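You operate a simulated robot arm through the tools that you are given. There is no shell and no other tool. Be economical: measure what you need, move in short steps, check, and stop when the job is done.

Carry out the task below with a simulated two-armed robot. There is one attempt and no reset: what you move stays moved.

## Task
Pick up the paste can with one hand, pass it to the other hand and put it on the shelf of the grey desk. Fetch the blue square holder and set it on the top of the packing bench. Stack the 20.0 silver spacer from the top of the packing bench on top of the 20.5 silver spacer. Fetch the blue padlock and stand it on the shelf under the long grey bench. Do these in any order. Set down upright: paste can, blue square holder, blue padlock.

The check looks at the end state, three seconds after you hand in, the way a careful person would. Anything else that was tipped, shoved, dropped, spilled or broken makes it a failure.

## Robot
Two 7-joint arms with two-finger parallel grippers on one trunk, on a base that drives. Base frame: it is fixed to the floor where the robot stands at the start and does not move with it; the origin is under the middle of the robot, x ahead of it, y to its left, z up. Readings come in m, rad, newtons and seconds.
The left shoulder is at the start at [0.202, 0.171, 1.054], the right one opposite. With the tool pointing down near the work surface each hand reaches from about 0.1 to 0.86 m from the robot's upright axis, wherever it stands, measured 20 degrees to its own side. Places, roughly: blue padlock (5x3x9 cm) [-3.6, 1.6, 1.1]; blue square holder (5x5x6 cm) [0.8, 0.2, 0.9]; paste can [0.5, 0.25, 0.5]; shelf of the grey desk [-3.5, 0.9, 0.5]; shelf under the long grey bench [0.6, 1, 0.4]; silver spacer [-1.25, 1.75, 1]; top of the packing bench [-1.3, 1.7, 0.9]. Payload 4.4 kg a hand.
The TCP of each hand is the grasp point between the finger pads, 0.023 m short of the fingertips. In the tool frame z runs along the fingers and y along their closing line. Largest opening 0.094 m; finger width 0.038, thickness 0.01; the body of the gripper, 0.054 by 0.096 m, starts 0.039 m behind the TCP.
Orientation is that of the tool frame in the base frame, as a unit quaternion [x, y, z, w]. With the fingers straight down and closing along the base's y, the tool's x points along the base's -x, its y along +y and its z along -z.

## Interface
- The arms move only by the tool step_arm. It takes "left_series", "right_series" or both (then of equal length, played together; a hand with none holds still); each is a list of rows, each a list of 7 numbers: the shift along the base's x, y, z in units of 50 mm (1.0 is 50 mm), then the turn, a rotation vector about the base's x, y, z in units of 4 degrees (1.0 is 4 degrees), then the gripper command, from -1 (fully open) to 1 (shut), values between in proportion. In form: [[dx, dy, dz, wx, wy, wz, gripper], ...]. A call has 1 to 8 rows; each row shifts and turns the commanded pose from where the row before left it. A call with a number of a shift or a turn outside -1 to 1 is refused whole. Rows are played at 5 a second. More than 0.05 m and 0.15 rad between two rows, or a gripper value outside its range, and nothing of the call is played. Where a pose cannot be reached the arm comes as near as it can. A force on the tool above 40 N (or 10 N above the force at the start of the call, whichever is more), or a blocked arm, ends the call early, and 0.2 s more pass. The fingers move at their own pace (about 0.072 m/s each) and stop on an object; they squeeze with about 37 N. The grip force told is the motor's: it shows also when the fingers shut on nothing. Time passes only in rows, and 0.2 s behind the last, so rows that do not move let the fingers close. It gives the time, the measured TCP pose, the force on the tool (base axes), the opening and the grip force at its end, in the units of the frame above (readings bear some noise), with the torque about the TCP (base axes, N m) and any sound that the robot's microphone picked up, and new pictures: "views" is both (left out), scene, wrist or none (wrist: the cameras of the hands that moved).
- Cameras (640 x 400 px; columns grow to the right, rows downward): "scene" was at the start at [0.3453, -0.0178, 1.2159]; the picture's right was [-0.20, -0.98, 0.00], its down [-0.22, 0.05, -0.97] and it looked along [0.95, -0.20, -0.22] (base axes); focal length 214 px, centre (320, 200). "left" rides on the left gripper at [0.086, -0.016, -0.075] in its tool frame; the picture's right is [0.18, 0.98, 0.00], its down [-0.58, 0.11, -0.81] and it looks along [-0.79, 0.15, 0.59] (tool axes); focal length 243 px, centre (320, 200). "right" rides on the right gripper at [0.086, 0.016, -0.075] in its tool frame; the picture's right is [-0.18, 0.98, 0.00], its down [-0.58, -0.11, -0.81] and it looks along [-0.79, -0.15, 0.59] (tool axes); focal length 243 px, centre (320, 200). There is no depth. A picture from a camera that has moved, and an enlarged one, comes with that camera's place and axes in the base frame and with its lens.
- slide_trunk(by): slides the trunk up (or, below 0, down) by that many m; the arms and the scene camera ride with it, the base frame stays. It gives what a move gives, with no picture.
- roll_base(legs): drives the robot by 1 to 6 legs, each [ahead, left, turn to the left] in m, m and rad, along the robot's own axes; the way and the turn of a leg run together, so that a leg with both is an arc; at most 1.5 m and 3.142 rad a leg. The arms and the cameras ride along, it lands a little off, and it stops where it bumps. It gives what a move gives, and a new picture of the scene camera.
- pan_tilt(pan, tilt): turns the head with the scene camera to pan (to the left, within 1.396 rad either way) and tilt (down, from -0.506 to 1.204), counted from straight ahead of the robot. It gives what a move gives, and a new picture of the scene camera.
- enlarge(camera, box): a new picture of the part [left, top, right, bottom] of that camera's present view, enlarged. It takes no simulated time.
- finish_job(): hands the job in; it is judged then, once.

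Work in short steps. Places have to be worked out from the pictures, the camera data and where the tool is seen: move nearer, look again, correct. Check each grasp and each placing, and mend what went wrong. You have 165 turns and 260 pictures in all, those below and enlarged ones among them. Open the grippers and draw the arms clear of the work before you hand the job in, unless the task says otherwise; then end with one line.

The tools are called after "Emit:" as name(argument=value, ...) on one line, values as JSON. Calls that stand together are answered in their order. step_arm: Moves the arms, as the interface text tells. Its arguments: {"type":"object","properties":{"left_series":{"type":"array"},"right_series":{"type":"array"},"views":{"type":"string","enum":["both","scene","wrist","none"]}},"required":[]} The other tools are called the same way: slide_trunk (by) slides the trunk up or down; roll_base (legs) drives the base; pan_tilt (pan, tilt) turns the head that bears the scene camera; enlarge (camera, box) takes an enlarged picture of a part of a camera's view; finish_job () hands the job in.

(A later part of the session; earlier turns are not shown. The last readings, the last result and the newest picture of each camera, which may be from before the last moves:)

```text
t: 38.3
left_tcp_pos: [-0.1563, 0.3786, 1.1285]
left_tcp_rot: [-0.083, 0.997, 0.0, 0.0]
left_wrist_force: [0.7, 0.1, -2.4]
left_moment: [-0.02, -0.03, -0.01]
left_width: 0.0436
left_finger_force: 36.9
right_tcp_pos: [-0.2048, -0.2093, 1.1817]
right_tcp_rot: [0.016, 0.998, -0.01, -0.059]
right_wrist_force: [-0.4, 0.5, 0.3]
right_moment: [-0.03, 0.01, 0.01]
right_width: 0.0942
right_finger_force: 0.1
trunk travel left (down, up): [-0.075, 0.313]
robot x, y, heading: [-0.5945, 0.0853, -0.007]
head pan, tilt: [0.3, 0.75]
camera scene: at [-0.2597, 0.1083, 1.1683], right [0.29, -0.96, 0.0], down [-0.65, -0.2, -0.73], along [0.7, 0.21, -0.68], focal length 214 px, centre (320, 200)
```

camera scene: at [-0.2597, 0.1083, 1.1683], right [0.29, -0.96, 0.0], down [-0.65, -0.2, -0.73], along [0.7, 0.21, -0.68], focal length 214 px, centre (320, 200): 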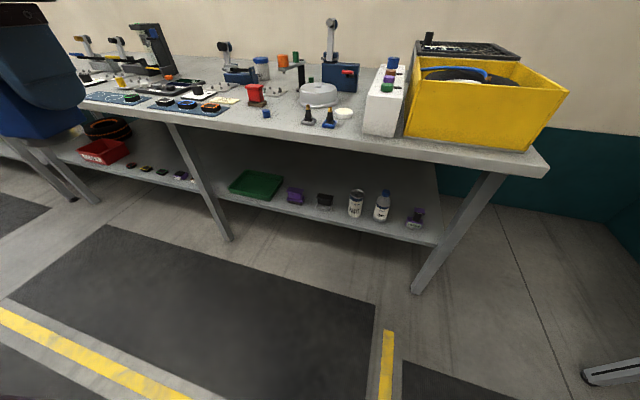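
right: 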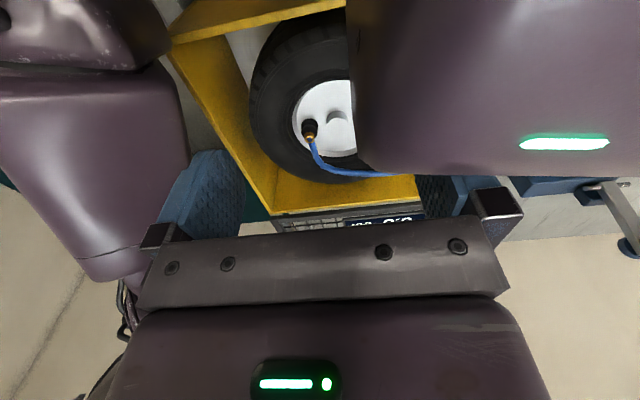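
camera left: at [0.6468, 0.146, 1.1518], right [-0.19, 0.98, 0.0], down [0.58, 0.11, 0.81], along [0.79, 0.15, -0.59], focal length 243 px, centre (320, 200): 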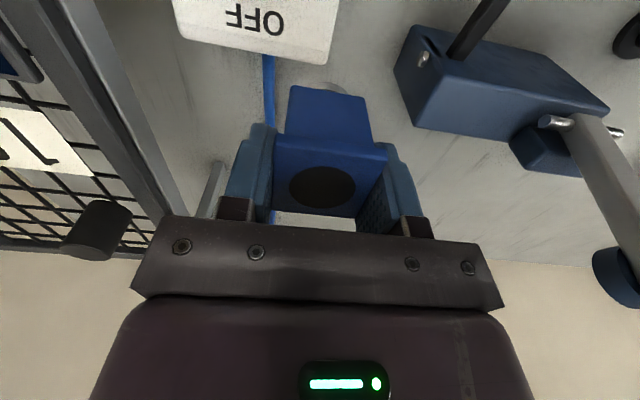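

Now the shelf is visible with a can and a bottle on it. I enlarge to read the labels.

Emit:
enlarge(camera="scene", box=[260, 160, 460, 285])

Emit:
enlarge(camera="scene", box=[0, 60, 320, 260])

```text
3.20 times, centred on (360, 222) of scene
camera zoom: at [-0.2597, 0.1083, 1.1683], right [0.29, -0.96, 0.0], down [-0.65, -0.2, -0.73], along [0.7, 0.21, -0.68], focal length 686 px, centre (192, 128)
```

zoom: 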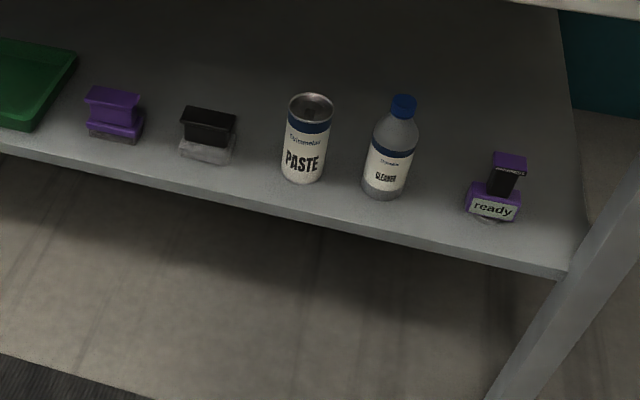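

```text
2.00 times, centred on (160, 160) of scene
camera zoom: at [-0.2597, 0.1083, 1.1683], right [0.29, -0.96, 0.0], down [-0.65, -0.2, -0.73], along [0.7, 0.21, -0.68], focal length 429 px, centre (640, 280)
```

zoom: 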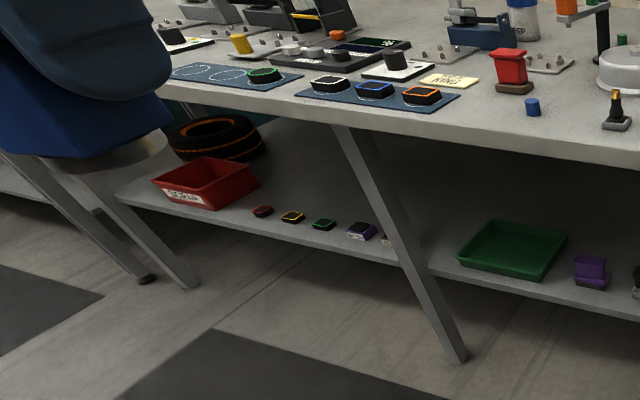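

The paste can stands near the shelf's front edge at about [0.45, 0.15], base z near 0.42, with the cleaner bottle 12 cm to its right. I bring the right hand low and tilt its fingers forward here in the open, before driving in.

Emit:
step_arm(right_series=[[0.6, 0.2, -0.7, 0, -1, 0, -1], [0.6, 0.2, -0.7, 0, -1, 0, -1], [0.2, 0.2, -0.9, 0, -1, 0, -1], [0, 0.2, -0.9, 0, -1, 0, -1], [0, 0.2, -0.9, 0, -1, 0, -1], [0, 0.2, -0.9, 0, -1, 0, -1], [0, 0.2, -0.9, 0, -1, 0, -1], [0, 0.2, -0.9, 0, -1, 0, -1]], views="none")

Emit:
step_arm(right_series=[[0, 0, -0.7, 0, -1, 0, -1], [0, 0, -0.7, 0, -1, 0, -1], [0, 0, -0.7, 0, -1, 0, -1], [0, 0, -0.7, 0, -1, 0, -1], [0, 0, -0.7, 0, -1, 0, -1], [0, 0, -0.7, 0, -1, 0, -1], [0, 0, -0.6, 0, -1, 0, -1], [0, 0, -0.6, 0, -1, 0, -1]], views="both")

```text
t: 40.3
left_tcp_pos: [-0.1535, 0.3798, 1.127]
left_tcp_rot: [-0.084, 0.996, -0.001, -0.003]
left_wrist_force: [0.3, -0.5, -2.0]
left_moment: [0.01, -0.01, 0.03]
left_width: 0.0434
left_finger_force: 36.6
right_tcp_pos: [-0.0822, -0.0607, 1.2788]
right_tcp_rot: [-0.071, 0.721, 0.139, 0.675]
right_wrist_force: [0.6, -0.8, -0.7]
right_moment: [0.02, 0.02, 0.0]
right_width: 0.0939
right_finger_force: 0.0
right hand out of reach, approached as far as the arm can: row 3, 4, 5, 6, 7, 8
trunk travel left (down, up): [-0.075, 0.313]
robot x, y, heading: [-0.5913, 0.0837, -0.004]
head pan, tilt: [0.3, 0.75]
stopped in row 8 (right hand): the arm was blocked; the commanded pose is now the measured one
```

```text
t: 42.1
left_tcp_pos: [-0.1588, 0.3801, 1.131]
left_tcp_rot: [-0.083, 0.997, -0.002, 0.002]
left_wrist_force: [-0.6, 0.1, -0.3]
left_moment: [-0.03, -0.08, 0.02]
left_width: 0.0437
left_finger_force: 36.7
right_tcp_pos: [0.0268, -0.1644, 1.2246]
right_tcp_rot: [-0.144, 0.498, 0.063, 0.853]
right_wrist_force: [-1.3, -0.3, 0.5]
right_moment: [0.0, 0.05, 0.0]
right_width: 0.0939
right_finger_force: 0.1
right hand out of reach, approached as far as the arm can: row 1, 2, 3, 4, 5, 6, 7, 8
trunk travel left (down, up): [-0.075, 0.313]
robot x, y, heading: [-0.5949, 0.0861, -0.007]
head pan, tilt: [0.3, 0.75]
camera scene: at [-0.2618, 0.1097, 1.1696], right [0.29, -0.96, 0.0], down [-0.65, -0.2, -0.73], along [0.7, 0.21, -0.68], focal length 214 px, centre (320, 200)
camera right: at [0.004, -0.1746, 1.1128], right [-0.34, 0.94, -0.02], down [-0.93, -0.33, 0.15], along [0.14, 0.07, 0.99], focal length 243 px, centre (320, 200)
```

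scene: 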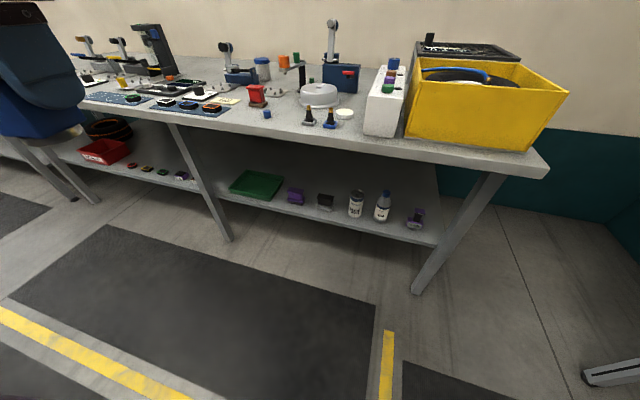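
right: 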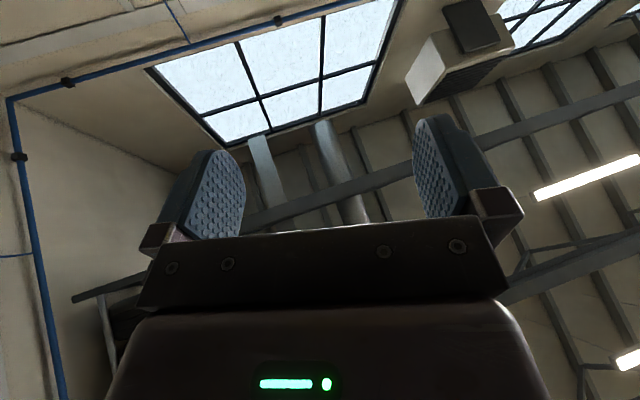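

The right hand ended up high and pointing upward: the turn ran ahead while the arm could not descend. I turn it back to horizontal while lowering it out to the right, one call at a time.

Emit:
step_arm(right_series=[[0, -0.3, -0.8, 0.21, 0.91, -0.53, -1], [0, -0.3, -0.8, 0.21, 0.91, -0.53, -1], [0, -0.3, -0.8, 0.21, 0.91, -0.53, -1], [0, -0.3, -0.8, 0.21, 0.91, -0.53, -1], [0, -0.2, -0.8, 0.21, 0.91, -0.53, -1], [0, 0, -0.8, 0.21, 0.91, -0.53, -1], [0, 0, -0.8, 0.21, 0.91, -0.53, -1], [0, 0, -0.8, 0.21, 0.91, -0.53, -1]], views="none")

```text
t: 43.9
left_tcp_pos: [-0.1556, 0.3783, 1.1303]
left_tcp_rot: [-0.084, 0.996, -0.001, -0.001]
left_wrist_force: [0.1, -0.5, -2.0]
left_moment: [0.01, -0.03, 0.01]
left_width: 0.0434
left_finger_force: 37.2
right_tcp_pos: [0.0459, -0.2508, 0.8904]
right_tcp_rot: [0.049, 0.705, 0.044, 0.706]
right_wrist_force: [0.6, -0.2, 0.6]
right_moment: [0.0, 0.04, 0.03]
right_width: 0.094
right_finger_force: 0.0
right hand out of reach, approached as far as the arm can: row 1, 2, 8
trunk travel left (down, up): [-0.075, 0.313]
robot x, y, heading: [-0.5905, 0.0823, -0.008]
head pan, tilt: [0.3, 0.75]
```

Now horizontal at z 0.89. I go on straight down.

Emit:
step_arm(right_series=[[0, 0, -1, 0, 0, 0, -1], [0, 0, -1, 0, 0, 0, -1], [0, 0, -1, 0, 0, 0, -1], [0, 0, -1, 0, 0, 0, -1], [0, 0, -1, 0, 0, 0, -1], [0, 0, -1, 0, 0, 0, -1]], views="none")

```text
t: 45.3
left_tcp_pos: [-0.1554, 0.3784, 1.1284]
left_tcp_rot: [-0.083, 0.997, -0.001, 0.0]
left_wrist_force: [0.2, -0.1, -2.3]
left_moment: [0.01, -0.02, 0.0]
left_width: 0.0432
left_finger_force: 36.8
right_tcp_pos: [0.042, -0.2774, 0.5929]
right_tcp_rot: [0.05, 0.705, 0.046, 0.706]
right_wrist_force: [0.5, -0.1, -0.9]
right_moment: [-0.03, 0.0, 0.01]
right_width: 0.0942
right_finger_force: 0.0
right hand out of reach, approached as far as the arm can: row 1, 2, 3, 4, 6
trunk travel left (down, up): [-0.075, 0.313]
robot x, y, heading: [-0.5952, 0.087, -0.004]
head pan, tilt: [0.3, 0.75]
```

The hand is low and horizontal. I level its 8° roll and lower it to z ≈ 0.52, then drive the base left and a little ahead so it faces the can.

Emit:
step_arm(right_series=[[0, 0.2, -0.7, -1, 0, 0, -1], [0, 0.2, -0.7, -0.9, 0, 0, -1]], views="none")

Emit:
roll_base(legs=[[0.0, 0.4, 0.0], [0.2, 0.0, 0.0]])

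Emit:
step_arm(right_series=[[0, 0, 0, 0, 0, 0, -1]], views="wrist")

```text
t: 45.9
left_tcp_pos: [-0.1555, 0.3787, 1.1288]
left_tcp_rot: [-0.084, 0.996, -0.001, -0.001]
left_wrist_force: [-0.1, 0.2, -2.5]
left_moment: [-0.02, -0.02, -0.03]
left_width: 0.0434
left_finger_force: 37.3
right_tcp_pos: [0.0474, -0.3221, 0.5192]
right_tcp_rot: [0.004, 0.706, 0.012, 0.708]
right_wrist_force: [0.1, -1.2, -0.6]
right_moment: [-0.01, 0.03, 0.01]
right_width: 0.094
right_finger_force: 0.2
right hand out of reach, approached as far as the arm can: row 1, 2
trunk travel left (down, up): [-0.075, 0.313]
robot x, y, heading: [-0.5919, 0.0821, -0.001]
head pan, tilt: [0.3, 0.75]
```

```text
t: 51.2
left_tcp_pos: [0.048, 0.778, 1.1284]
left_tcp_rot: [-0.083, 0.997, -0.001, -0.001]
left_wrist_force: [0.9, -0.3, -2.2]
left_moment: [0.01, 0.02, 0.02]
left_width: 0.0433
left_finger_force: 37.5
right_tcp_pos: [0.2502, 0.0752, 0.5188]
right_tcp_rot: [0.005, 0.707, 0.01, 0.707]
right_wrist_force: [-0.5, -0.4, 0.2]
right_moment: [-0.01, 0.0, 0.01]
right_width: 0.0941
right_finger_force: 0.0
trunk travel left (down, up): [-0.075, 0.313]
robot x, y, heading: [-0.3922, 0.4803, -0.003]
head pan, tilt: [0.3, 0.75]
camera scene: at [-0.0567, 0.5078, 1.1682], right [0.29, -0.96, 0.0], down [-0.65, -0.2, -0.73], along [0.7, 0.21, -0.68], focal length 214 px, centre (320, 200)
```

scene: 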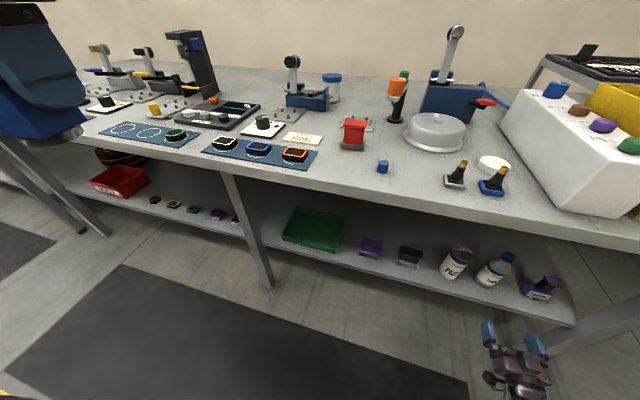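

```text
t: 51.6
left_tcp_pos: [0.0468, 0.7785, 1.1279]
left_tcp_rot: [-0.083, 0.997, -0.001, 0.0]
left_wrist_force: [-0.6, 0.5, -1.4]
left_moment: [0.0, -0.04, 0.01]
left_width: 0.0437
left_finger_force: 36.9
right_tcp_pos: [0.249, 0.0759, 0.5201]
right_tcp_rot: [0.005, 0.706, 0.01, 0.708]
right_wrist_force: [-0.8, 0.4, -0.2]
right_moment: [0.0, 0.04, 0.04]
right_width: 0.0939
right_finger_force: 0.1
trunk travel left (down, up): [-0.075, 0.313]
robot x, y, heading: [-0.3932, 0.487, -0.005]
head pan, tilt: [0.3, 0.75]
camera right: at [0.1769, 0.0936, 0.4343], right [-0.01, 0.98, 0.21], down [-0.81, -0.13, 0.58], along [0.59, -0.16, 0.79], focal length 243 px, centre (320, 200)
```

right: 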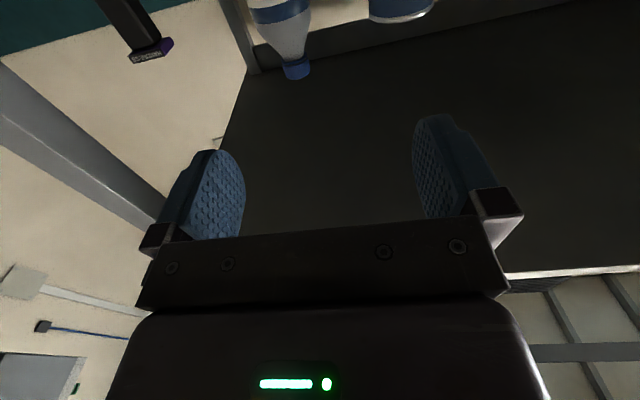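

I enlarge the can in the new scene view for a second sighting.

Emit:
enlarge(camera="scene", box=[390, 225, 590, 350])

```text
3.20 times, centred on (490, 288) of scene
camera zoom: at [-0.0571, 0.5078, 1.1684], right [0.29, -0.96, 0.0], down [-0.65, -0.2, -0.73], along [0.7, 0.21, -0.68], focal length 686 px, centre (-224, -80)
```

zoom: 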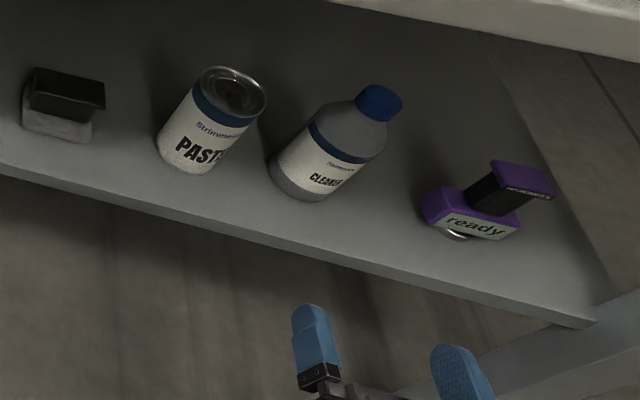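

Two sightings agree: the can's top centre is at [0.477, 0.157, 0.543] and its base at z 0.42, so it is 12 cm tall and about 6.5 cm wide, with the shelf edge at x ≈ 0.385. I tilt the fingers 35° downward so that the wrist camera clears the shelf edge, and shift the base left 8 cm.

Emit:
step_arm(right_series=[[0, 0, 0, 0, 1, 0, -1], [0, 0, 0, 0, 1, 0, -1], [0, 0, 0, 0, 1, 0, -1], [0, 0, 0, 0, 1, 0, -1], [0, 0, 0, 0, 1, 0, -1], [0, 0, 0, 0, 1, 0, -1], [0, 0, 0, 0, 1, 0, -1], [0, 0, 0, 0, 1, 0, -1]], views="none")

Emit:
roll_base(legs=[[0, 0.08, 0]])

Emit:
step_arm(right_series=[[0, 0, -0.1, 0, 0.5, 0, -1]], views="wrist")

```text
t: 53.4
left_tcp_pos: [0.0472, 0.7772, 1.1286]
left_tcp_rot: [-0.082, 0.997, -0.001, -0.001]
left_wrist_force: [-0.3, -0.1, -1.5]
left_moment: [-0.01, -0.04, -0.03]
left_width: 0.0433
left_finger_force: 36.6
right_tcp_pos: [0.2505, 0.0757, 0.5202]
right_tcp_rot: [0.007, 0.875, 0.009, 0.484]
right_wrist_force: [0.0, 0.1, -0.3]
right_moment: [-0.03, 0.03, -0.02]
right_width: 0.0941
right_finger_force: 0.1
trunk travel left (down, up): [-0.075, 0.313]
robot x, y, heading: [-0.3926, 0.4824, -0.009]
head pan, tilt: [0.3, 0.75]
```

```text
t: 54.7
left_tcp_pos: [0.0477, 0.8582, 1.1293]
left_tcp_rot: [-0.084, 0.996, -0.001, -0.001]
left_wrist_force: [-0.6, -0.7, -2.6]
left_moment: [-0.02, 0.0, -0.01]
left_width: 0.0435
left_finger_force: 37.0
right_tcp_pos: [0.2506, 0.1561, 0.5196]
right_tcp_rot: [0.007, 0.874, 0.008, 0.486]
right_wrist_force: [-0.2, 0.6, -0.8]
right_moment: [-0.01, 0.03, -0.05]
right_width: 0.094
right_finger_force: 0.1
trunk travel left (down, up): [-0.075, 0.313]
robot x, y, heading: [-0.3903, 0.5632, -0.005]
head pan, tilt: [0.3, 0.75]
camera scene: at [-0.0569, 0.5876, 1.1684], right [0.29, -0.96, 0.0], down [-0.65, -0.2, -0.73], along [0.7, 0.21, -0.68], focal length 214 px, centre (320, 200)
```

scene: 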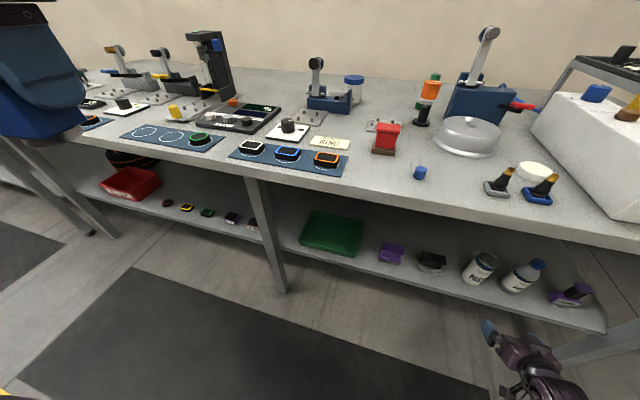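

```text
t: 55.1
left_tcp_pos: [0.0473, 0.8578, 1.1292]
left_tcp_rot: [-0.084, 0.996, 0.0, -0.001]
left_wrist_force: [-0.4, -0.1, -2.2]
left_moment: [-0.01, -0.03, -0.01]
left_width: 0.0432
left_finger_force: 37.1
right_tcp_pos: [0.2509, 0.1557, 0.5145]
right_tcp_rot: [0.008, 0.883, 0.008, 0.47]
right_wrist_force: [0.0, -0.1, -0.3]
right_moment: [0.03, -0.02, -0.03]
right_width: 0.094
right_finger_force: 0.1
trunk travel left (down, up): [-0.075, 0.313]
robot x, y, heading: [-0.3932, 0.5655, -0.002]
head pan, tilt: [0.3, 0.75]
camera right: at [0.1424, 0.1726, 0.4855], right [0.11, 0.98, 0.17], down [-0.35, -0.13, 0.93], along [0.93, -0.16, 0.32], focal length 243 px, centre (320, 200)
```

right: 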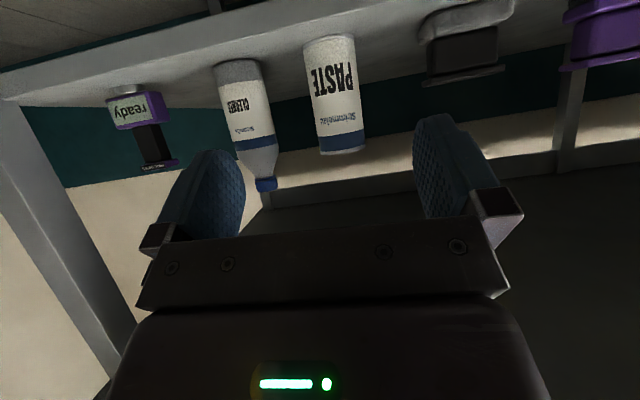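

The can is dead ahead at y ≈ 0.160. I drive ahead 0.14 m and look again before the last reach.

Emit:
roll_base(legs=[[0.14, 0, 0]])

Emit:
step_arm(right_series=[[0, 0, -0.4, 0, 0, 0, -1], [0, 0, -0.4, 0, 0, 0, -1]], views="wrist")

```text
t: 56.5
left_tcp_pos: [0.1905, 0.8586, 1.1284]
left_tcp_rot: [-0.084, 0.996, -0.001, -0.001]
left_wrist_force: [0.5, -0.5, -2.1]
left_moment: [0.01, 0.0, 0.0]
left_width: 0.0432
left_finger_force: 37.1
right_tcp_pos: [0.3946, 0.1557, 0.5146]
right_tcp_rot: [0.007, 0.883, 0.008, 0.47]
right_wrist_force: [0.7, 0.1, 0.3]
right_moment: [-0.01, -0.03, 0.02]
right_width: 0.0939
right_finger_force: 0.0
trunk travel left (down, up): [-0.075, 0.313]
robot x, y, heading: [-0.2473, 0.5609, -0.005]
head pan, tilt: [0.3, 0.75]
camera scene: at [0.0865, 0.5871, 1.1682], right [0.29, -0.96, 0.0], down [-0.65, -0.2, -0.73], along [0.7, 0.21, -0.68], focal length 214 px, centre (320, 200)
```

scene: 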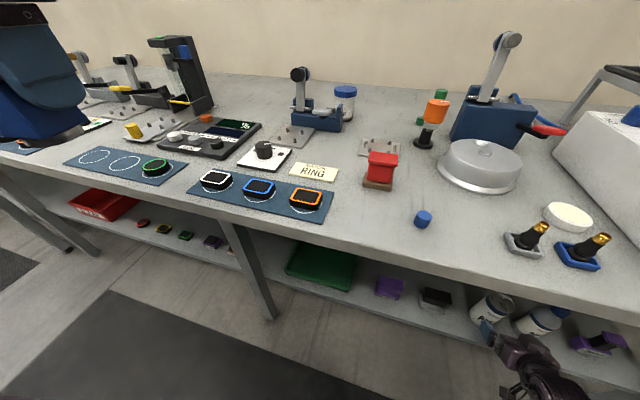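

```text
t: 57.1
left_tcp_pos: [0.1898, 0.8581, 1.1289]
left_tcp_rot: [-0.084, 0.996, -0.002, -0.001]
left_wrist_force: [0.1, 0.7, -1.1]
left_moment: [0.0, -0.03, 0.0]
left_width: 0.0431
left_finger_force: 36.9
right_tcp_pos: [0.3938, 0.1559, 0.4738]
right_tcp_rot: [0.007, 0.883, 0.009, 0.47]
right_wrist_force: [0.9, 0.4, 0.2]
right_moment: [0.0, 0.04, 0.0]
right_width: 0.094
right_finger_force: 0.0
trunk travel left (down, up): [-0.075, 0.313]
robot x, y, heading: [-0.2439, 0.5623, 0.001]
head pan, tilt: [0.3, 0.75]
camera right: at [0.2858, 0.1726, 0.4446], right [0.11, 0.98, 0.17], down [-0.34, -0.13, 0.93], along [0.93, -0.16, 0.32], focal length 243 px, centre (320, 200)
```

right: 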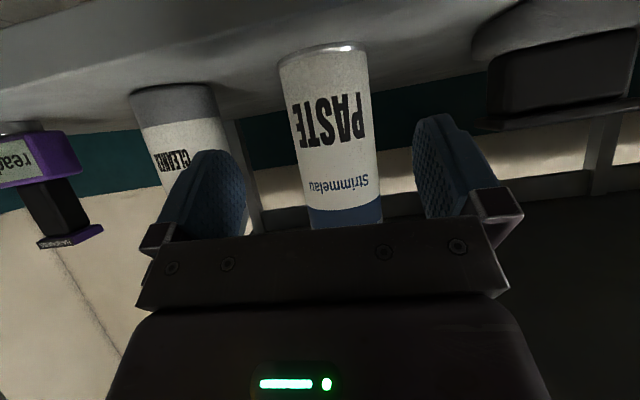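

The can sits centred between the fingers. I reach in 8 cm in small steps.

Emit:
step_arm(right_series=[[0.5, 0.08, 0, 0, 0, 0, -1], [0.5, 0, 0, 0, 0, 0, -1], [0.5, 0, 0, 0, 0, 0, -1]], views="wrist")

```text
t: 57.9
left_tcp_pos: [0.1902, 0.8576, 1.1286]
left_tcp_rot: [-0.084, 0.996, -0.001, 0.0]
left_wrist_force: [-1.4, -0.2, -1.2]
left_moment: [-0.04, 0.0, -0.01]
left_width: 0.0433
left_finger_force: 36.6
right_tcp_pos: [0.4677, 0.1613, 0.4747]
right_tcp_rot: [0.008, 0.882, 0.008, 0.47]
right_wrist_force: [-0.7, -0.5, -0.4]
right_moment: [-0.01, -0.04, -0.04]
right_width: 0.0941
right_finger_force: 0.0
trunk travel left (down, up): [-0.075, 0.313]
robot x, y, heading: [-0.2454, 0.5622, -0.006]
head pan, tilt: [0.3, 0.75]
camera right: at [0.3595, 0.1782, 0.4454], right [0.11, 0.98, 0.17], down [-0.35, -0.13, 0.93], along [0.93, -0.16, 0.32], focal length 243 px, centre (320, 200)
```

right: 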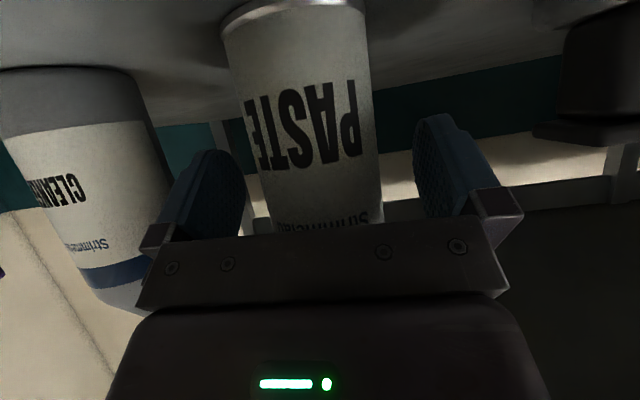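

The can is between the pads. I close the fingers.

Emit:
step_arm(right_series=[[0.1, 0, 0, 0, 0, 0, 0], [0, 0, 0, 0, 0, 0, 1], [0, 0, 0, 0, 0, 0, 1], [0, 0, 0, 0, 0, 0, 1]], views="wrist")

```text
t: 58.9
left_tcp_pos: [0.1895, 0.8569, 1.129]
left_tcp_rot: [-0.084, 0.996, 0.0, 0.0]
left_wrist_force: [-0.6, 0.0, -2.6]
left_moment: [-0.01, 0.0, -0.01]
left_width: 0.0434
left_finger_force: 36.9
right_tcp_pos: [0.4748, 0.1613, 0.4747]
right_tcp_rot: [0.007, 0.882, 0.009, 0.471]
right_wrist_force: [1.0, -1.7, 4.9]
right_moment: [-0.23, -0.38, -0.07]
right_width: 0.0614
right_finger_force: 36.7
trunk travel left (down, up): [-0.075, 0.313]
robot x, y, heading: [-0.2463, 0.5631, -0.001]
head pan, tilt: [0.3, 0.75]
camera right: at [0.3656, 0.1776, 0.4463], right [0.11, 0.98, 0.17], down [-0.35, -0.13, 0.93], along [0.93, -0.16, 0.33], focal length 243 px, centre (320, 200)
```

right: 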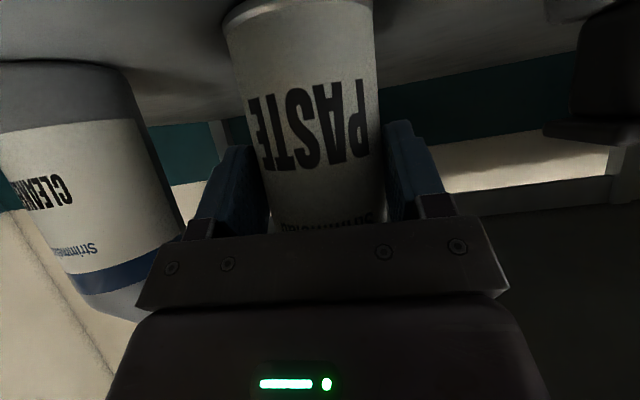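

The can is gripped at 6.1 cm with 37 N. I lift it 4 cm and draw it out.

Emit:
step_arm(right_series=[[0, 0, 0.4, 0, 0, 0, 1], [0, 0, 0.5, 0, 0, 0, 1], [-0.9, 0, 0, 0, 0, 0, 1], [-0.9, 0, 0, 0, 0, 0, 1]], views="wrist")

```text
t: 59.9
left_tcp_pos: [0.1897, 0.856, 1.1278]
left_tcp_rot: [-0.084, 0.996, -0.001, -0.001]
left_wrist_force: [-0.8, -0.3, -1.4]
left_moment: [0.02, -0.01, 0.01]
left_width: 0.0432
left_finger_force: 36.9
right_tcp_pos: [0.3818, 0.1616, 0.5212]
right_tcp_rot: [0.007, 0.882, 0.008, 0.47]
right_wrist_force: [0.7, -0.8, -3.0]
right_moment: [-0.03, 0.08, 0.0]
right_width: 0.0614
right_finger_force: 37.3
trunk travel left (down, up): [-0.075, 0.313]
robot x, y, heading: [-0.2495, 0.5589, -0.0]
head pan, tilt: [0.3, 0.75]
camera right: at [0.2741, 0.1788, 0.4922], right [0.11, 0.98, 0.17], down [-0.35, -0.13, 0.93], along [0.93, -0.16, 0.33], focal length 243 px, centre (320, 200)
```

right: 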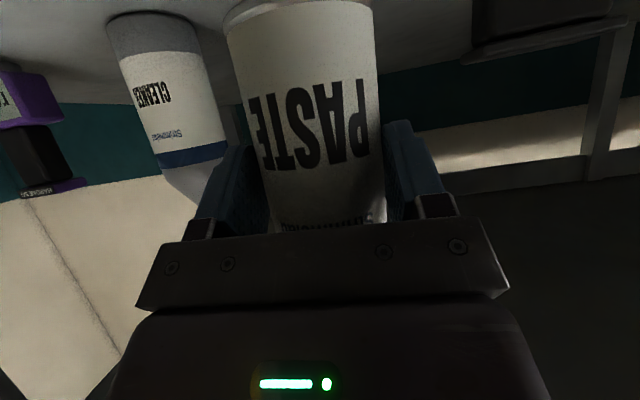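

The can is out and hangs level. I back away from the bench and look toward the packing bench on the left rear.

Emit:
roll_base(legs=[[-0.4, 0, 0]])

Emit:
pan_tilt(pan=1.39, tilt=0.4)

```text
t: 62.4
left_tcp_pos: [-0.2154, 0.8567, 1.1288]
left_tcp_rot: [-0.081, 0.997, -0.001, -0.001]
left_wrist_force: [0.6, -1.0, -1.6]
left_moment: [0.01, -0.01, -0.02]
left_width: 0.0432
left_finger_force: 37.2
right_tcp_pos: [-0.027, 0.1598, 0.52]
right_tcp_rot: [0.01, 0.882, 0.007, 0.471]
right_wrist_force: [0.4, 0.7, -3.3]
right_moment: [0.0, 0.07, 0.01]
right_width: 0.0613
right_finger_force: 37.2
trunk travel left (down, up): [-0.075, 0.313]
robot x, y, heading: [-0.6538, 0.5629, -0.012]
head pan, tilt: [0.3, 0.75]
camera scene: at [-0.3219, 0.5872, 1.1685], right [0.29, -0.96, 0.0], down [-0.65, -0.2, -0.73], along [0.7, 0.21, -0.68], focal length 214 px, centre (320, 200)
```

scene: 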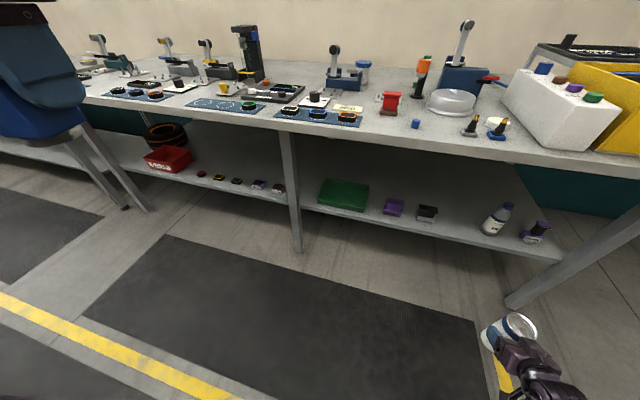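

```text
t: 63.7
left_tcp_pos: [-0.2161, 0.8567, 1.1291]
left_tcp_rot: [-0.081, 0.997, -0.001, -0.001]
left_wrist_force: [0.5, -0.5, -2.1]
left_moment: [-0.01, 0.01, -0.01]
left_width: 0.0433
left_finger_force: 36.3
right_tcp_pos: [-0.0275, 0.1588, 0.5202]
right_tcp_rot: [0.01, 0.883, 0.006, 0.47]
right_wrist_force: [-0.3, 1.0, -3.0]
right_moment: [0.03, 0.03, 0.01]
right_width: 0.061
right_finger_force: 36.8
trunk travel left (down, up): [-0.075, 0.313]
robot x, y, heading: [-0.656, 0.5658, -0.008]
head pan, tilt: [1.389, 0.4]
camera scene: at [-0.3834, 0.6543, 1.1994], right [0.98, -0.19, 0.0], down [-0.07, -0.38, -0.92], along [0.17, 0.9, -0.39], focal length 214 px, centre (320, 200)
```

scene: 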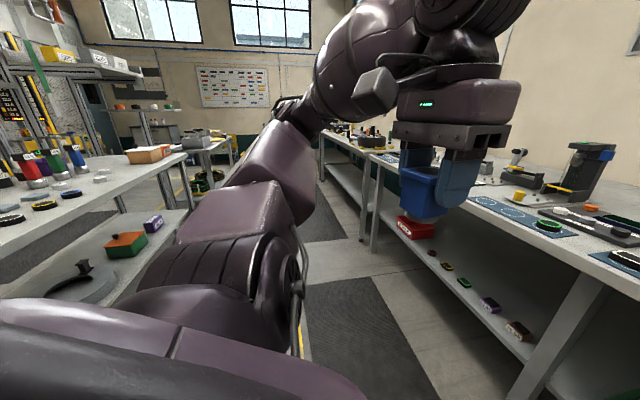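

The packing bench's front edge lies at x ≈ -1.05 and faces me from the left; I must face -x there. First I raise and draw in the right hand with the can so that turning is safe.

Emit:
step_arm(right_series=[[0, 0, 1, 0, 0, 0, 1], [0, 0, 1, 0, 0, 0, 1], [0, 0, 1, 0, 0, 0, 1], [0, 0, 1, 0, 0, 0, 1], [0, 0, 1, 0, 0, 0, 1], [-0.3, 0, 0.9, 0, 0, 0, 1], [-0.3, 0, 0.9, 0, 0, 0, 1], [-0.3, 0, 0.9, 0, 0, 0, 1]], views="wrist")

```text
t: 65.5
left_tcp_pos: [-0.2167, 0.8567, 1.1291]
left_tcp_rot: [-0.08, 0.997, -0.001, 0.0]
left_wrist_force: [-0.8, -0.4, -1.8]
left_moment: [0.0, 0.02, 0.03]
left_width: 0.0434
left_finger_force: 37.4
right_tcp_pos: [-0.0737, 0.1595, 0.9069]
right_tcp_rot: [0.01, 0.883, 0.007, 0.47]
right_wrist_force: [0.1, -0.1, -2.6]
right_moment: [0.0, 0.11, 0.02]
right_width: 0.0611
right_finger_force: 36.7
trunk travel left (down, up): [-0.075, 0.313]
robot x, y, heading: [-0.6523, 0.5649, -0.012]
head pan, tilt: [1.389, 0.4]
camera right: at [-0.1824, 0.1775, 0.8773], right [0.11, 0.98, 0.17], down [-0.35, -0.13, 0.93], along [0.93, -0.17, 0.32], focal length 243 px, centre (320, 200)
```

right: 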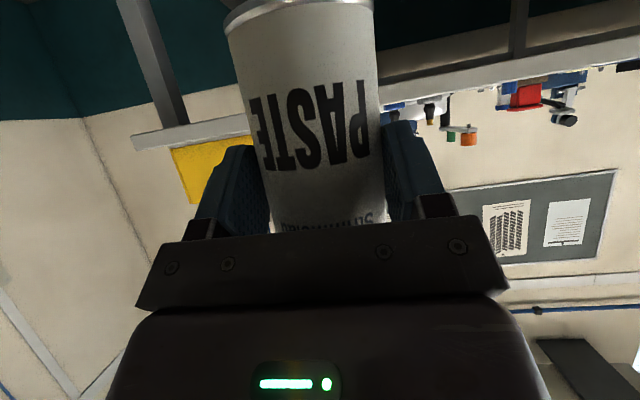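

The can hangs level. I raise it further and draw it in, then drive to the aisle's middle beside the packing bench and turn to face it.

Emit:
step_arm(right_series=[[-0.5, 0, 0.8, 0, 0, 0, 1], [-0.5, 0, 0.8, 0, 0, 0, 1], [-0.5, 0, 0.8, 0, 0, 0, 1], [-0.5, 0, 0.8, 0, 0, 0, 1]], views="none")

Emit:
roll_base(legs=[[0.22, 0, 0], [0, 1.0, 0]])

```text
t: 66.5
left_tcp_pos: [-0.2155, 0.8564, 1.129]
left_tcp_rot: [-0.08, 0.997, 0.0, -0.001]
left_wrist_force: [-0.7, 0.4, -1.5]
left_moment: [0.01, -0.02, -0.02]
left_width: 0.0432
left_finger_force: 37.2
right_tcp_pos: [-0.1371, 0.1328, 1.0718]
right_tcp_rot: [0.009, 0.883, 0.008, 0.469]
right_wrist_force: [0.1, -0.1, -3.0]
right_moment: [-0.02, 0.04, -0.04]
right_width: 0.0612
right_finger_force: 37.2
right hand out of reach, approached as far as the arm can: row 1, 2, 3, 4
trunk travel left (down, up): [-0.075, 0.313]
robot x, y, heading: [-0.6553, 0.5634, -0.01]
head pan, tilt: [1.389, 0.4]
```

```text
t: 76.8
left_tcp_pos: [-0.0026, 1.853, 1.129]
left_tcp_rot: [-0.09, 0.996, 0.0, -0.001]
left_wrist_force: [0.1, 0.2, -2.0]
left_moment: [-0.02, -0.02, -0.03]
left_width: 0.0434
left_finger_force: 36.9
right_tcp_pos: [0.088, 1.129, 1.0719]
right_tcp_rot: [0.002, 0.883, 0.011, 0.47]
right_wrist_force: [-0.3, -0.2, -3.1]
right_moment: [-0.03, 0.03, 0.01]
right_width: 0.0613
right_finger_force: 36.6
trunk travel left (down, up): [-0.075, 0.313]
robot x, y, heading: [-0.4375, 1.552, 0.01]
head pan, tilt: [1.389, 0.4]
camera scene: at [-0.167, 1.6466, 1.1995], right [0.99, -0.17, 0.0], down [-0.07, -0.38, -0.92], along [0.16, 0.91, -0.39], focal length 214 px, centre (320, 200)
```

scene: 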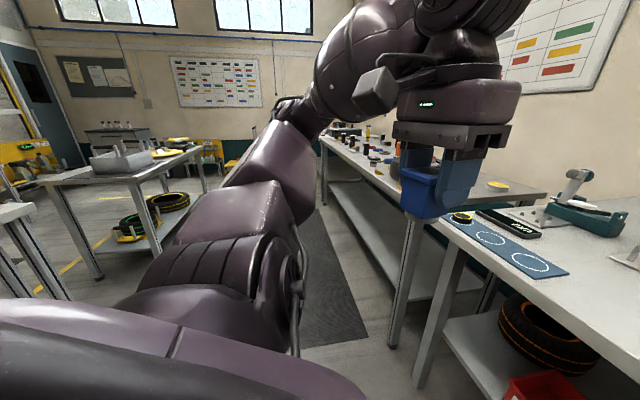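

Clear here. I turn in place to face the packing bench, with the head straight ahead.

Emit:
roll_base(legs=[[0, 0, 1.566], [0, 0, 1.566]])

Emit:
pan_tilt(pan=0.0, tilt=0.6)

```text
t: 84.8
left_tcp_pos: [-0.8727, 1.2551, 1.1285]
left_tcp_rot: [0.996, 0.087, 0.001, -0.001]
left_wrist_force: [-0.8, -0.1, -1.6]
left_moment: [0.02, 0.02, -0.01]
left_width: 0.0435
left_finger_force: 36.9
right_tcp_pos: [-0.9582, 1.9778, 1.0716]
right_tcp_rot: [0.883, -0.004, -0.47, 0.011]
right_wrist_force: [-0.6, -0.7, -3.9]
right_moment: [0.03, -0.07, 0.0]
right_width: 0.0609
right_finger_force: 36.6
trunk travel left (down, up): [-0.075, 0.313]
robot x, y, heading: [-0.4396, 1.5532, -3.136]
head pan, tilt: [1.389, 0.4]
camera scene: at [-0.7064, 1.4611, 1.1995], right [-0.98, 0.18, 0.0], down [0.07, 0.38, -0.92], along [-0.16, -0.91, -0.39], focal length 214 px, centre (320, 200)
```

scene: 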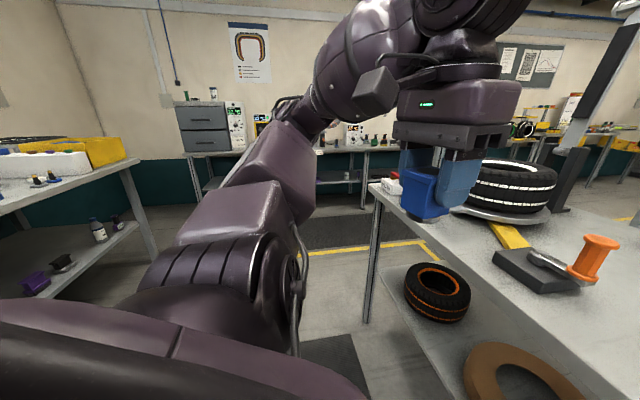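

```text
t: 86.4
left_tcp_pos: [-0.8722, 1.2553, 1.1284]
left_tcp_rot: [0.996, 0.086, 0.001, -0.001]
left_wrist_force: [0.7, 0.5, -2.5]
left_moment: [-0.02, 0.07, 0.0]
left_width: 0.0434
left_finger_force: 36.5
right_tcp_pos: [-0.9585, 1.9774, 1.0718]
right_tcp_rot: [0.883, -0.004, -0.47, 0.011]
right_wrist_force: [0.1, 0.6, -3.5]
right_moment: [0.02, -0.07, -0.03]
right_width: 0.0612
right_finger_force: 37.0
trunk travel left (down, up): [-0.075, 0.313]
robot x, y, heading: [-0.4391, 1.552, -3.141]
head pan, tilt: [0.0, 0.6]
camera scene: at [-0.7783, 1.5521, 1.1812], right [0.0, 1.0, 0.0], down [0.57, 0.0, -0.82], along [-0.82, 0.0, -0.57], focal length 214 px, centre (320, 200)
```

scene: 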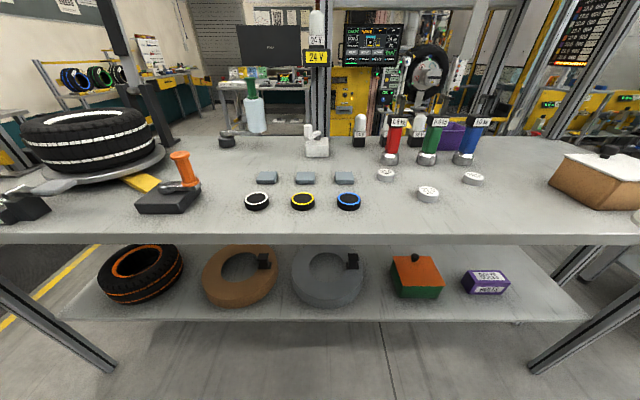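

The packing bench is fully in view. I enlarge the spacers and the middle to tell the sizes apart.

Emit:
enlarge(camera="scene", box=[350, 100, 510, 200])

Emit:
enlarge(camera="scene", box=[200, 110, 400, 235])

```text
4.00 times, centred on (430, 150) of scene
camera zoom: at [-0.7783, 1.5521, 1.1812], right [0.0, 1.0, 0.0], down [0.57, 0.0, -0.82], along [-0.82, 0.0, -0.57], focal length 858 px, centre (-120, 400)
```

zoom: 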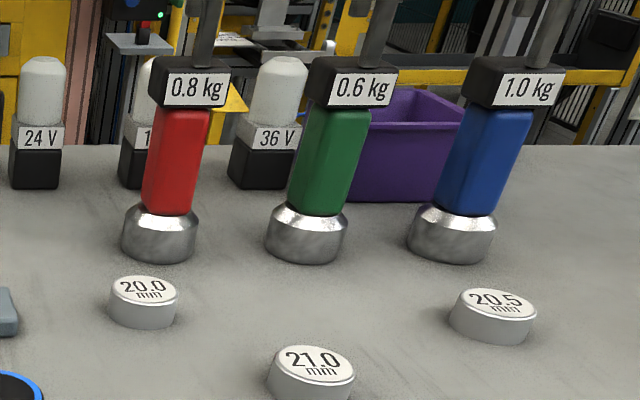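

```text
3.20 times, centred on (300, 172) of scene
camera zoom: at [-0.7783, 1.5521, 1.1812], right [0.0, 1.0, 0.0], down [0.57, 0.0, -0.82], along [-0.82, 0.0, -0.57], focal length 686 px, centre (384, 288)
```

zoom: 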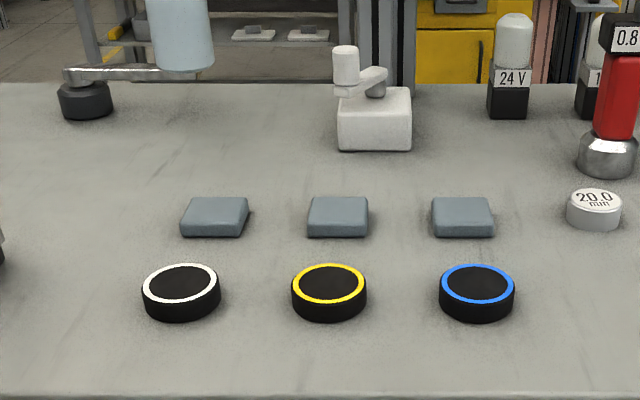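

I read 20.0 at about [-1.28, 1.72], 21.0 at [-1.19, 1.80] and 20.5 at [-1.26, 1.95]. Between the 20.5 spacer and the brown box the bench is free, so the holder can go near [-1.13, 2.0]; I drive 0.55 m to the right and 0.12 m ahead.

Emit:
roll_base(legs=[[0, -0.55, 0], [0.12, 0, 0]])

Emit:
pan_tilt(pan=0.25, tilt=0.8)

```text
t: 92.5
left_tcp_pos: [-0.9937, 1.7997, 1.1276]
left_tcp_rot: [0.996, 0.087, 0.001, 0.001]
left_wrist_force: [-0.8, 0.5, -0.4]
left_moment: [0.0, 0.01, 0.04]
left_width: 0.0433
left_finger_force: 37.0
right_tcp_pos: [-1.0819, 2.5236, 1.074]
right_tcp_rot: [0.883, -0.003, -0.47, 0.011]
right_wrist_force: [0.3, -0.4, -2.6]
right_moment: [0.07, -0.06, -0.03]
right_width: 0.0613
right_finger_force: 37.5
trunk travel left (down, up): [-0.075, 0.313]
robot x, y, heading: [-0.5578, 2.0964, -3.139]
head pan, tilt: [0.0, 0.6]
camera scene: at [-0.9004, 2.098, 1.181], right [-0.01, 1.0, 0.0], down [0.57, 0.0, -0.82], along [-0.82, 0.0, -0.57], focal length 214 px, centre (320, 200)
```

scene: 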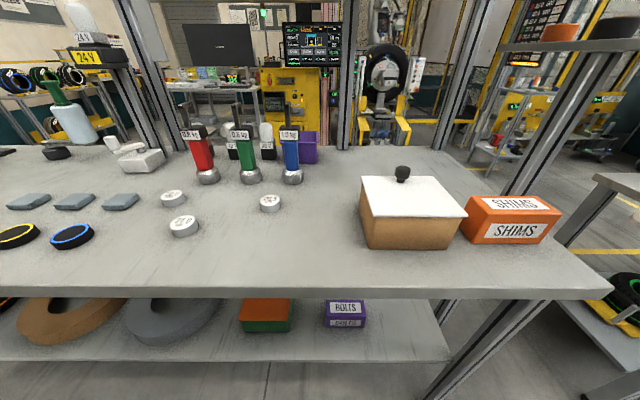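

```text
t: 93.3
left_tcp_pos: [-0.9927, 1.7998, 1.1284]
left_tcp_rot: [0.996, 0.087, 0.001, -0.001]
left_wrist_force: [0.7, 0.2, -1.6]
left_moment: [0.01, 0.01, 0.02]
left_width: 0.0433
left_finger_force: 37.3
right_tcp_pos: [-1.082, 2.5233, 1.0728]
right_tcp_rot: [0.883, -0.004, -0.47, 0.01]
right_wrist_force: [0.9, 0.0, -3.6]
right_moment: [0.0, -0.06, -0.01]
right_width: 0.0613
right_finger_force: 36.8
trunk travel left (down, up): [-0.075, 0.313]
robot x, y, heading: [-0.5592, 2.1006, -3.137]
head pan, tilt: [0.25, 0.799]
camera scene: at [-0.8893, 2.0782, 1.1644], right [-0.25, 0.97, 0.0], down [0.69, 0.18, -0.7], along [-0.68, -0.18, -0.72], focal length 214 px, centre (320, 200)
```

scene: 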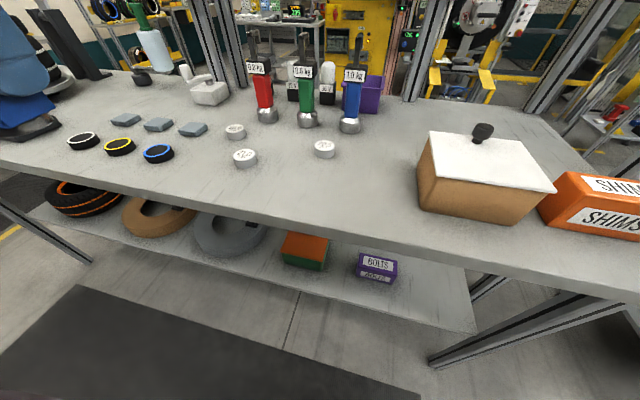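

Triangulation gives the 20.5 spacer at [-1.302, 1.979], the 20.0 at [-1.324, 1.741], the 21.0 at [-1.223, 1.824] and a bench top at z ≈ 0.877. I bring the holder over the free spot [-1.16, 1.95] and square it.

Emit:
step_arm(left_series=[[-0.7, 0.6, 0, 0, 0, -0.5, 1], [-0.7, 0.6, 0, 0, 0, -0.5, 1], [-0.7, 0.6, 0, 0, 0, -0.5, 1], [-0.7, 0.6, 0, 0, 0, -0.5, 1], [-0.55, 0.6, 0, 0, 0, -0.5, 1], [0, 0, -0.8, 0, 0, 0, 1]], views="both")

```text
t: 94.7
left_tcp_pos: [-1.1604, 1.9491, 1.0882]
left_tcp_rot: [1.0, 0.0, 0.001, -0.001]
left_wrist_force: [-0.5, -0.7, -1.8]
left_moment: [-0.01, -0.01, -0.01]
left_width: 0.0435
left_finger_force: 36.7
right_tcp_pos: [-1.0825, 2.5233, 1.0724]
right_tcp_rot: [0.883, -0.004, -0.47, 0.01]
right_wrist_force: [0.4, -0.6, -3.7]
right_moment: [-0.01, -0.03, 0.01]
right_width: 0.0612
right_finger_force: 36.6
trunk travel left (down, up): [-0.075, 0.313]
robot x, y, heading: [-0.5585, 2.0971, -3.134]
head pan, tilt: [0.25, 0.799]
camera scene: at [-0.8893, 2.0779, 1.1643], right [-0.25, 0.97, 0.0], down [0.69, 0.18, -0.7], along [-0.67, -0.18, -0.72], focal length 214 px, centre (320, 200)
camera left: at [-1.0725, 1.9661, 1.163], right [0.18, -0.98, 0.0], down [-0.58, -0.11, 0.81], along [-0.79, -0.15, -0.59], focal length 243 px, centre (320, 200)
```

scene: 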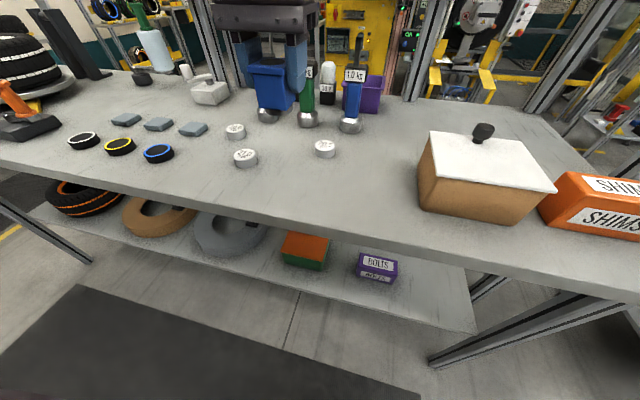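
left: 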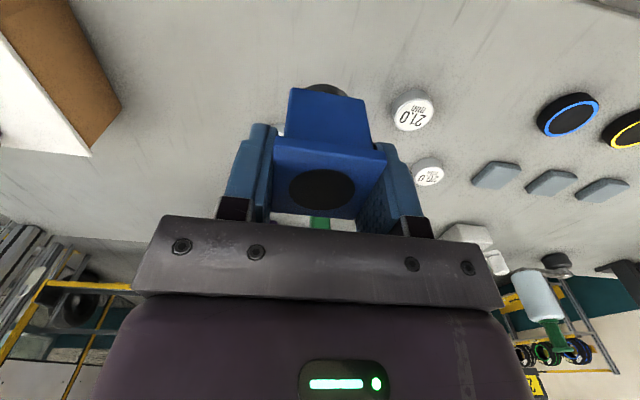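

The holder hangs upright over a clear spot. I lower to just above the bench.

Emit:
step_arm(left_series=[[0, 0, -0.9, 0, 0, 0, 1], [0, 0, -0.9, 0, 0, 0, 1], [0, 0, -0.75, 0, 0, 0, 1], [0, 0, -0.1, 0, 0, 0, 1], [0, 0, -0.1, 0, 0, 0, 1], [0, 0, -0.1, 0, 0, 0, 1]], views="none")

```text
t: 96.1
left_tcp_pos: [-1.1599, 1.9505, 0.9454]
left_tcp_rot: [1.0, 0.0, 0.001, 0.001]
left_wrist_force: [-0.1, 0.1, -1.5]
left_moment: [0.01, 0.04, 0.01]
left_width: 0.0436
left_finger_force: 36.7
right_tcp_pos: [-1.0819, 2.5248, 1.0713]
right_tcp_rot: [0.883, -0.004, -0.469, 0.011]
right_wrist_force: [-0.1, -1.3, -3.9]
right_moment: [0.0, -0.05, 0.03]
right_width: 0.0613
right_finger_force: 36.7
trunk travel left (down, up): [-0.075, 0.313]
robot x, y, heading: [-0.556, 2.0963, -3.136]
head pan, tilt: [0.25, 0.799]
```

No contact yet at z 0.945. I lower on in 3 mm steps.

Emit:
step_arm(left_series=[[0, 0, -0.06, 0, 0, 0, 1], [0, 0, -0.06, 0, 0, 0, 1], [0, 0, -0.06, 0, 0, 0, 1]], views="wrist")

```text
t: 96.9
left_tcp_pos: [-1.1604, 1.9489, 0.9367]
left_tcp_rot: [1.0, 0.001, 0.001, -0.001]
left_wrist_force: [0.0, 0.5, -2.2]
left_moment: [0.02, 0.03, 0.0]
left_width: 0.0431
left_finger_force: 37.2
right_tcp_pos: [-1.0812, 2.5222, 1.0715]
right_tcp_rot: [0.883, -0.004, -0.47, 0.011]
right_wrist_force: [-0.4, -0.2, -2.9]
right_moment: [0.0, -0.06, 0.0]
right_width: 0.0614
right_finger_force: 36.8
trunk travel left (down, up): [-0.075, 0.313]
robot x, y, heading: [-0.558, 2.1001, -3.137]
head pan, tilt: [0.25, 0.799]
camera left: at [-1.0728, 1.9658, 1.0105], right [0.18, -0.98, 0.0], down [-0.58, -0.11, 0.81], along [-0.79, -0.15, -0.59], focal length 243 px, centre (320, 200)
```

left: 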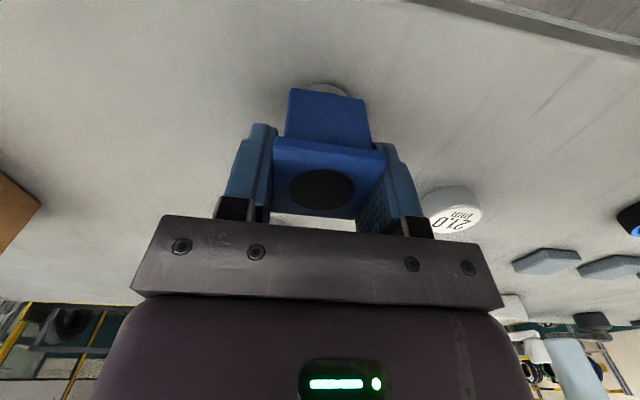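

Still no contact; I go on down in small steps watching the force.

Emit:
step_arm(left_series=[[0, 0, -0.06, 0, 0, 0, 1], [0, 0, -0.06, 0, 0, 0, 1], [0, 0, -0.06, 0, 0, 0, 1]], views="none")

```text
t: 97.7
left_tcp_pos: [-1.1607, 1.9493, 0.9273]
left_tcp_rot: [1.0, 0.0, 0.001, -0.001]
left_wrist_force: [-0.5, -0.3, -1.6]
left_moment: [-0.01, -0.01, 0.0]
left_width: 0.0433
left_finger_force: 36.6
right_tcp_pos: [-1.0821, 2.5253, 1.0726]
right_tcp_rot: [0.883, -0.004, -0.47, 0.01]
right_wrist_force: [0.0, -0.1, -3.2]
right_moment: [0.01, -0.05, -0.01]
right_width: 0.0614
right_finger_force: 36.8
trunk travel left (down, up): [-0.075, 0.313]
robot x, y, heading: [-0.5599, 2.0956, -3.139]
head pan, tilt: [0.25, 0.799]
```

Emit:
step_arm(left_series=[[0, 0, -0.06, 0, 0, 0, 1], [0, 0, -0.06, 0, 0, 0, 1], [0, 0, -0.06, 0, 0, 0, 1]], views="scene")

```text
t: 98.5
left_tcp_pos: [-1.1606, 1.951, 0.9242]
left_tcp_rot: [1.0, 0.001, -0.005, -0.003]
left_wrist_force: [4.9, -4.4, 24.2]
left_moment: [-0.11, -0.5, -0.07]
left_width: 0.0438
left_finger_force: 36.8
right_tcp_pos: [-1.0797, 2.5228, 1.0729]
right_tcp_rot: [0.883, -0.005, -0.47, 0.01]
right_wrist_force: [0.8, 0.2, -3.0]
right_moment: [0.02, -0.06, -0.01]
right_width: 0.0613
right_finger_force: 37.3
trunk travel left (down, up): [-0.075, 0.313]
robot x, y, heading: [-0.5617, 2.1, -3.132]
head pan, tilt: [0.25, 0.799]
stopped in row 3 (left hand): the force on the tool passed its limit at 42 N (the readings are from after the stop); the commanded pose is now the measured one
camera scene: at [-0.8872, 2.0777, 1.1651], right [-0.25, 0.97, 0.0], down [0.69, 0.18, -0.7], along [-0.68, -0.18, -0.72], focal length 214 px, centre (320, 200)
```

scene: 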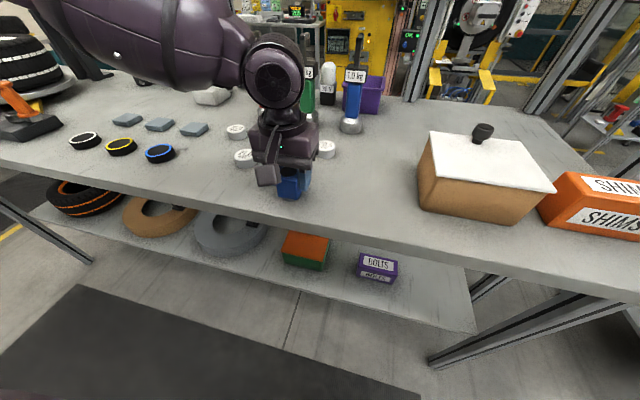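

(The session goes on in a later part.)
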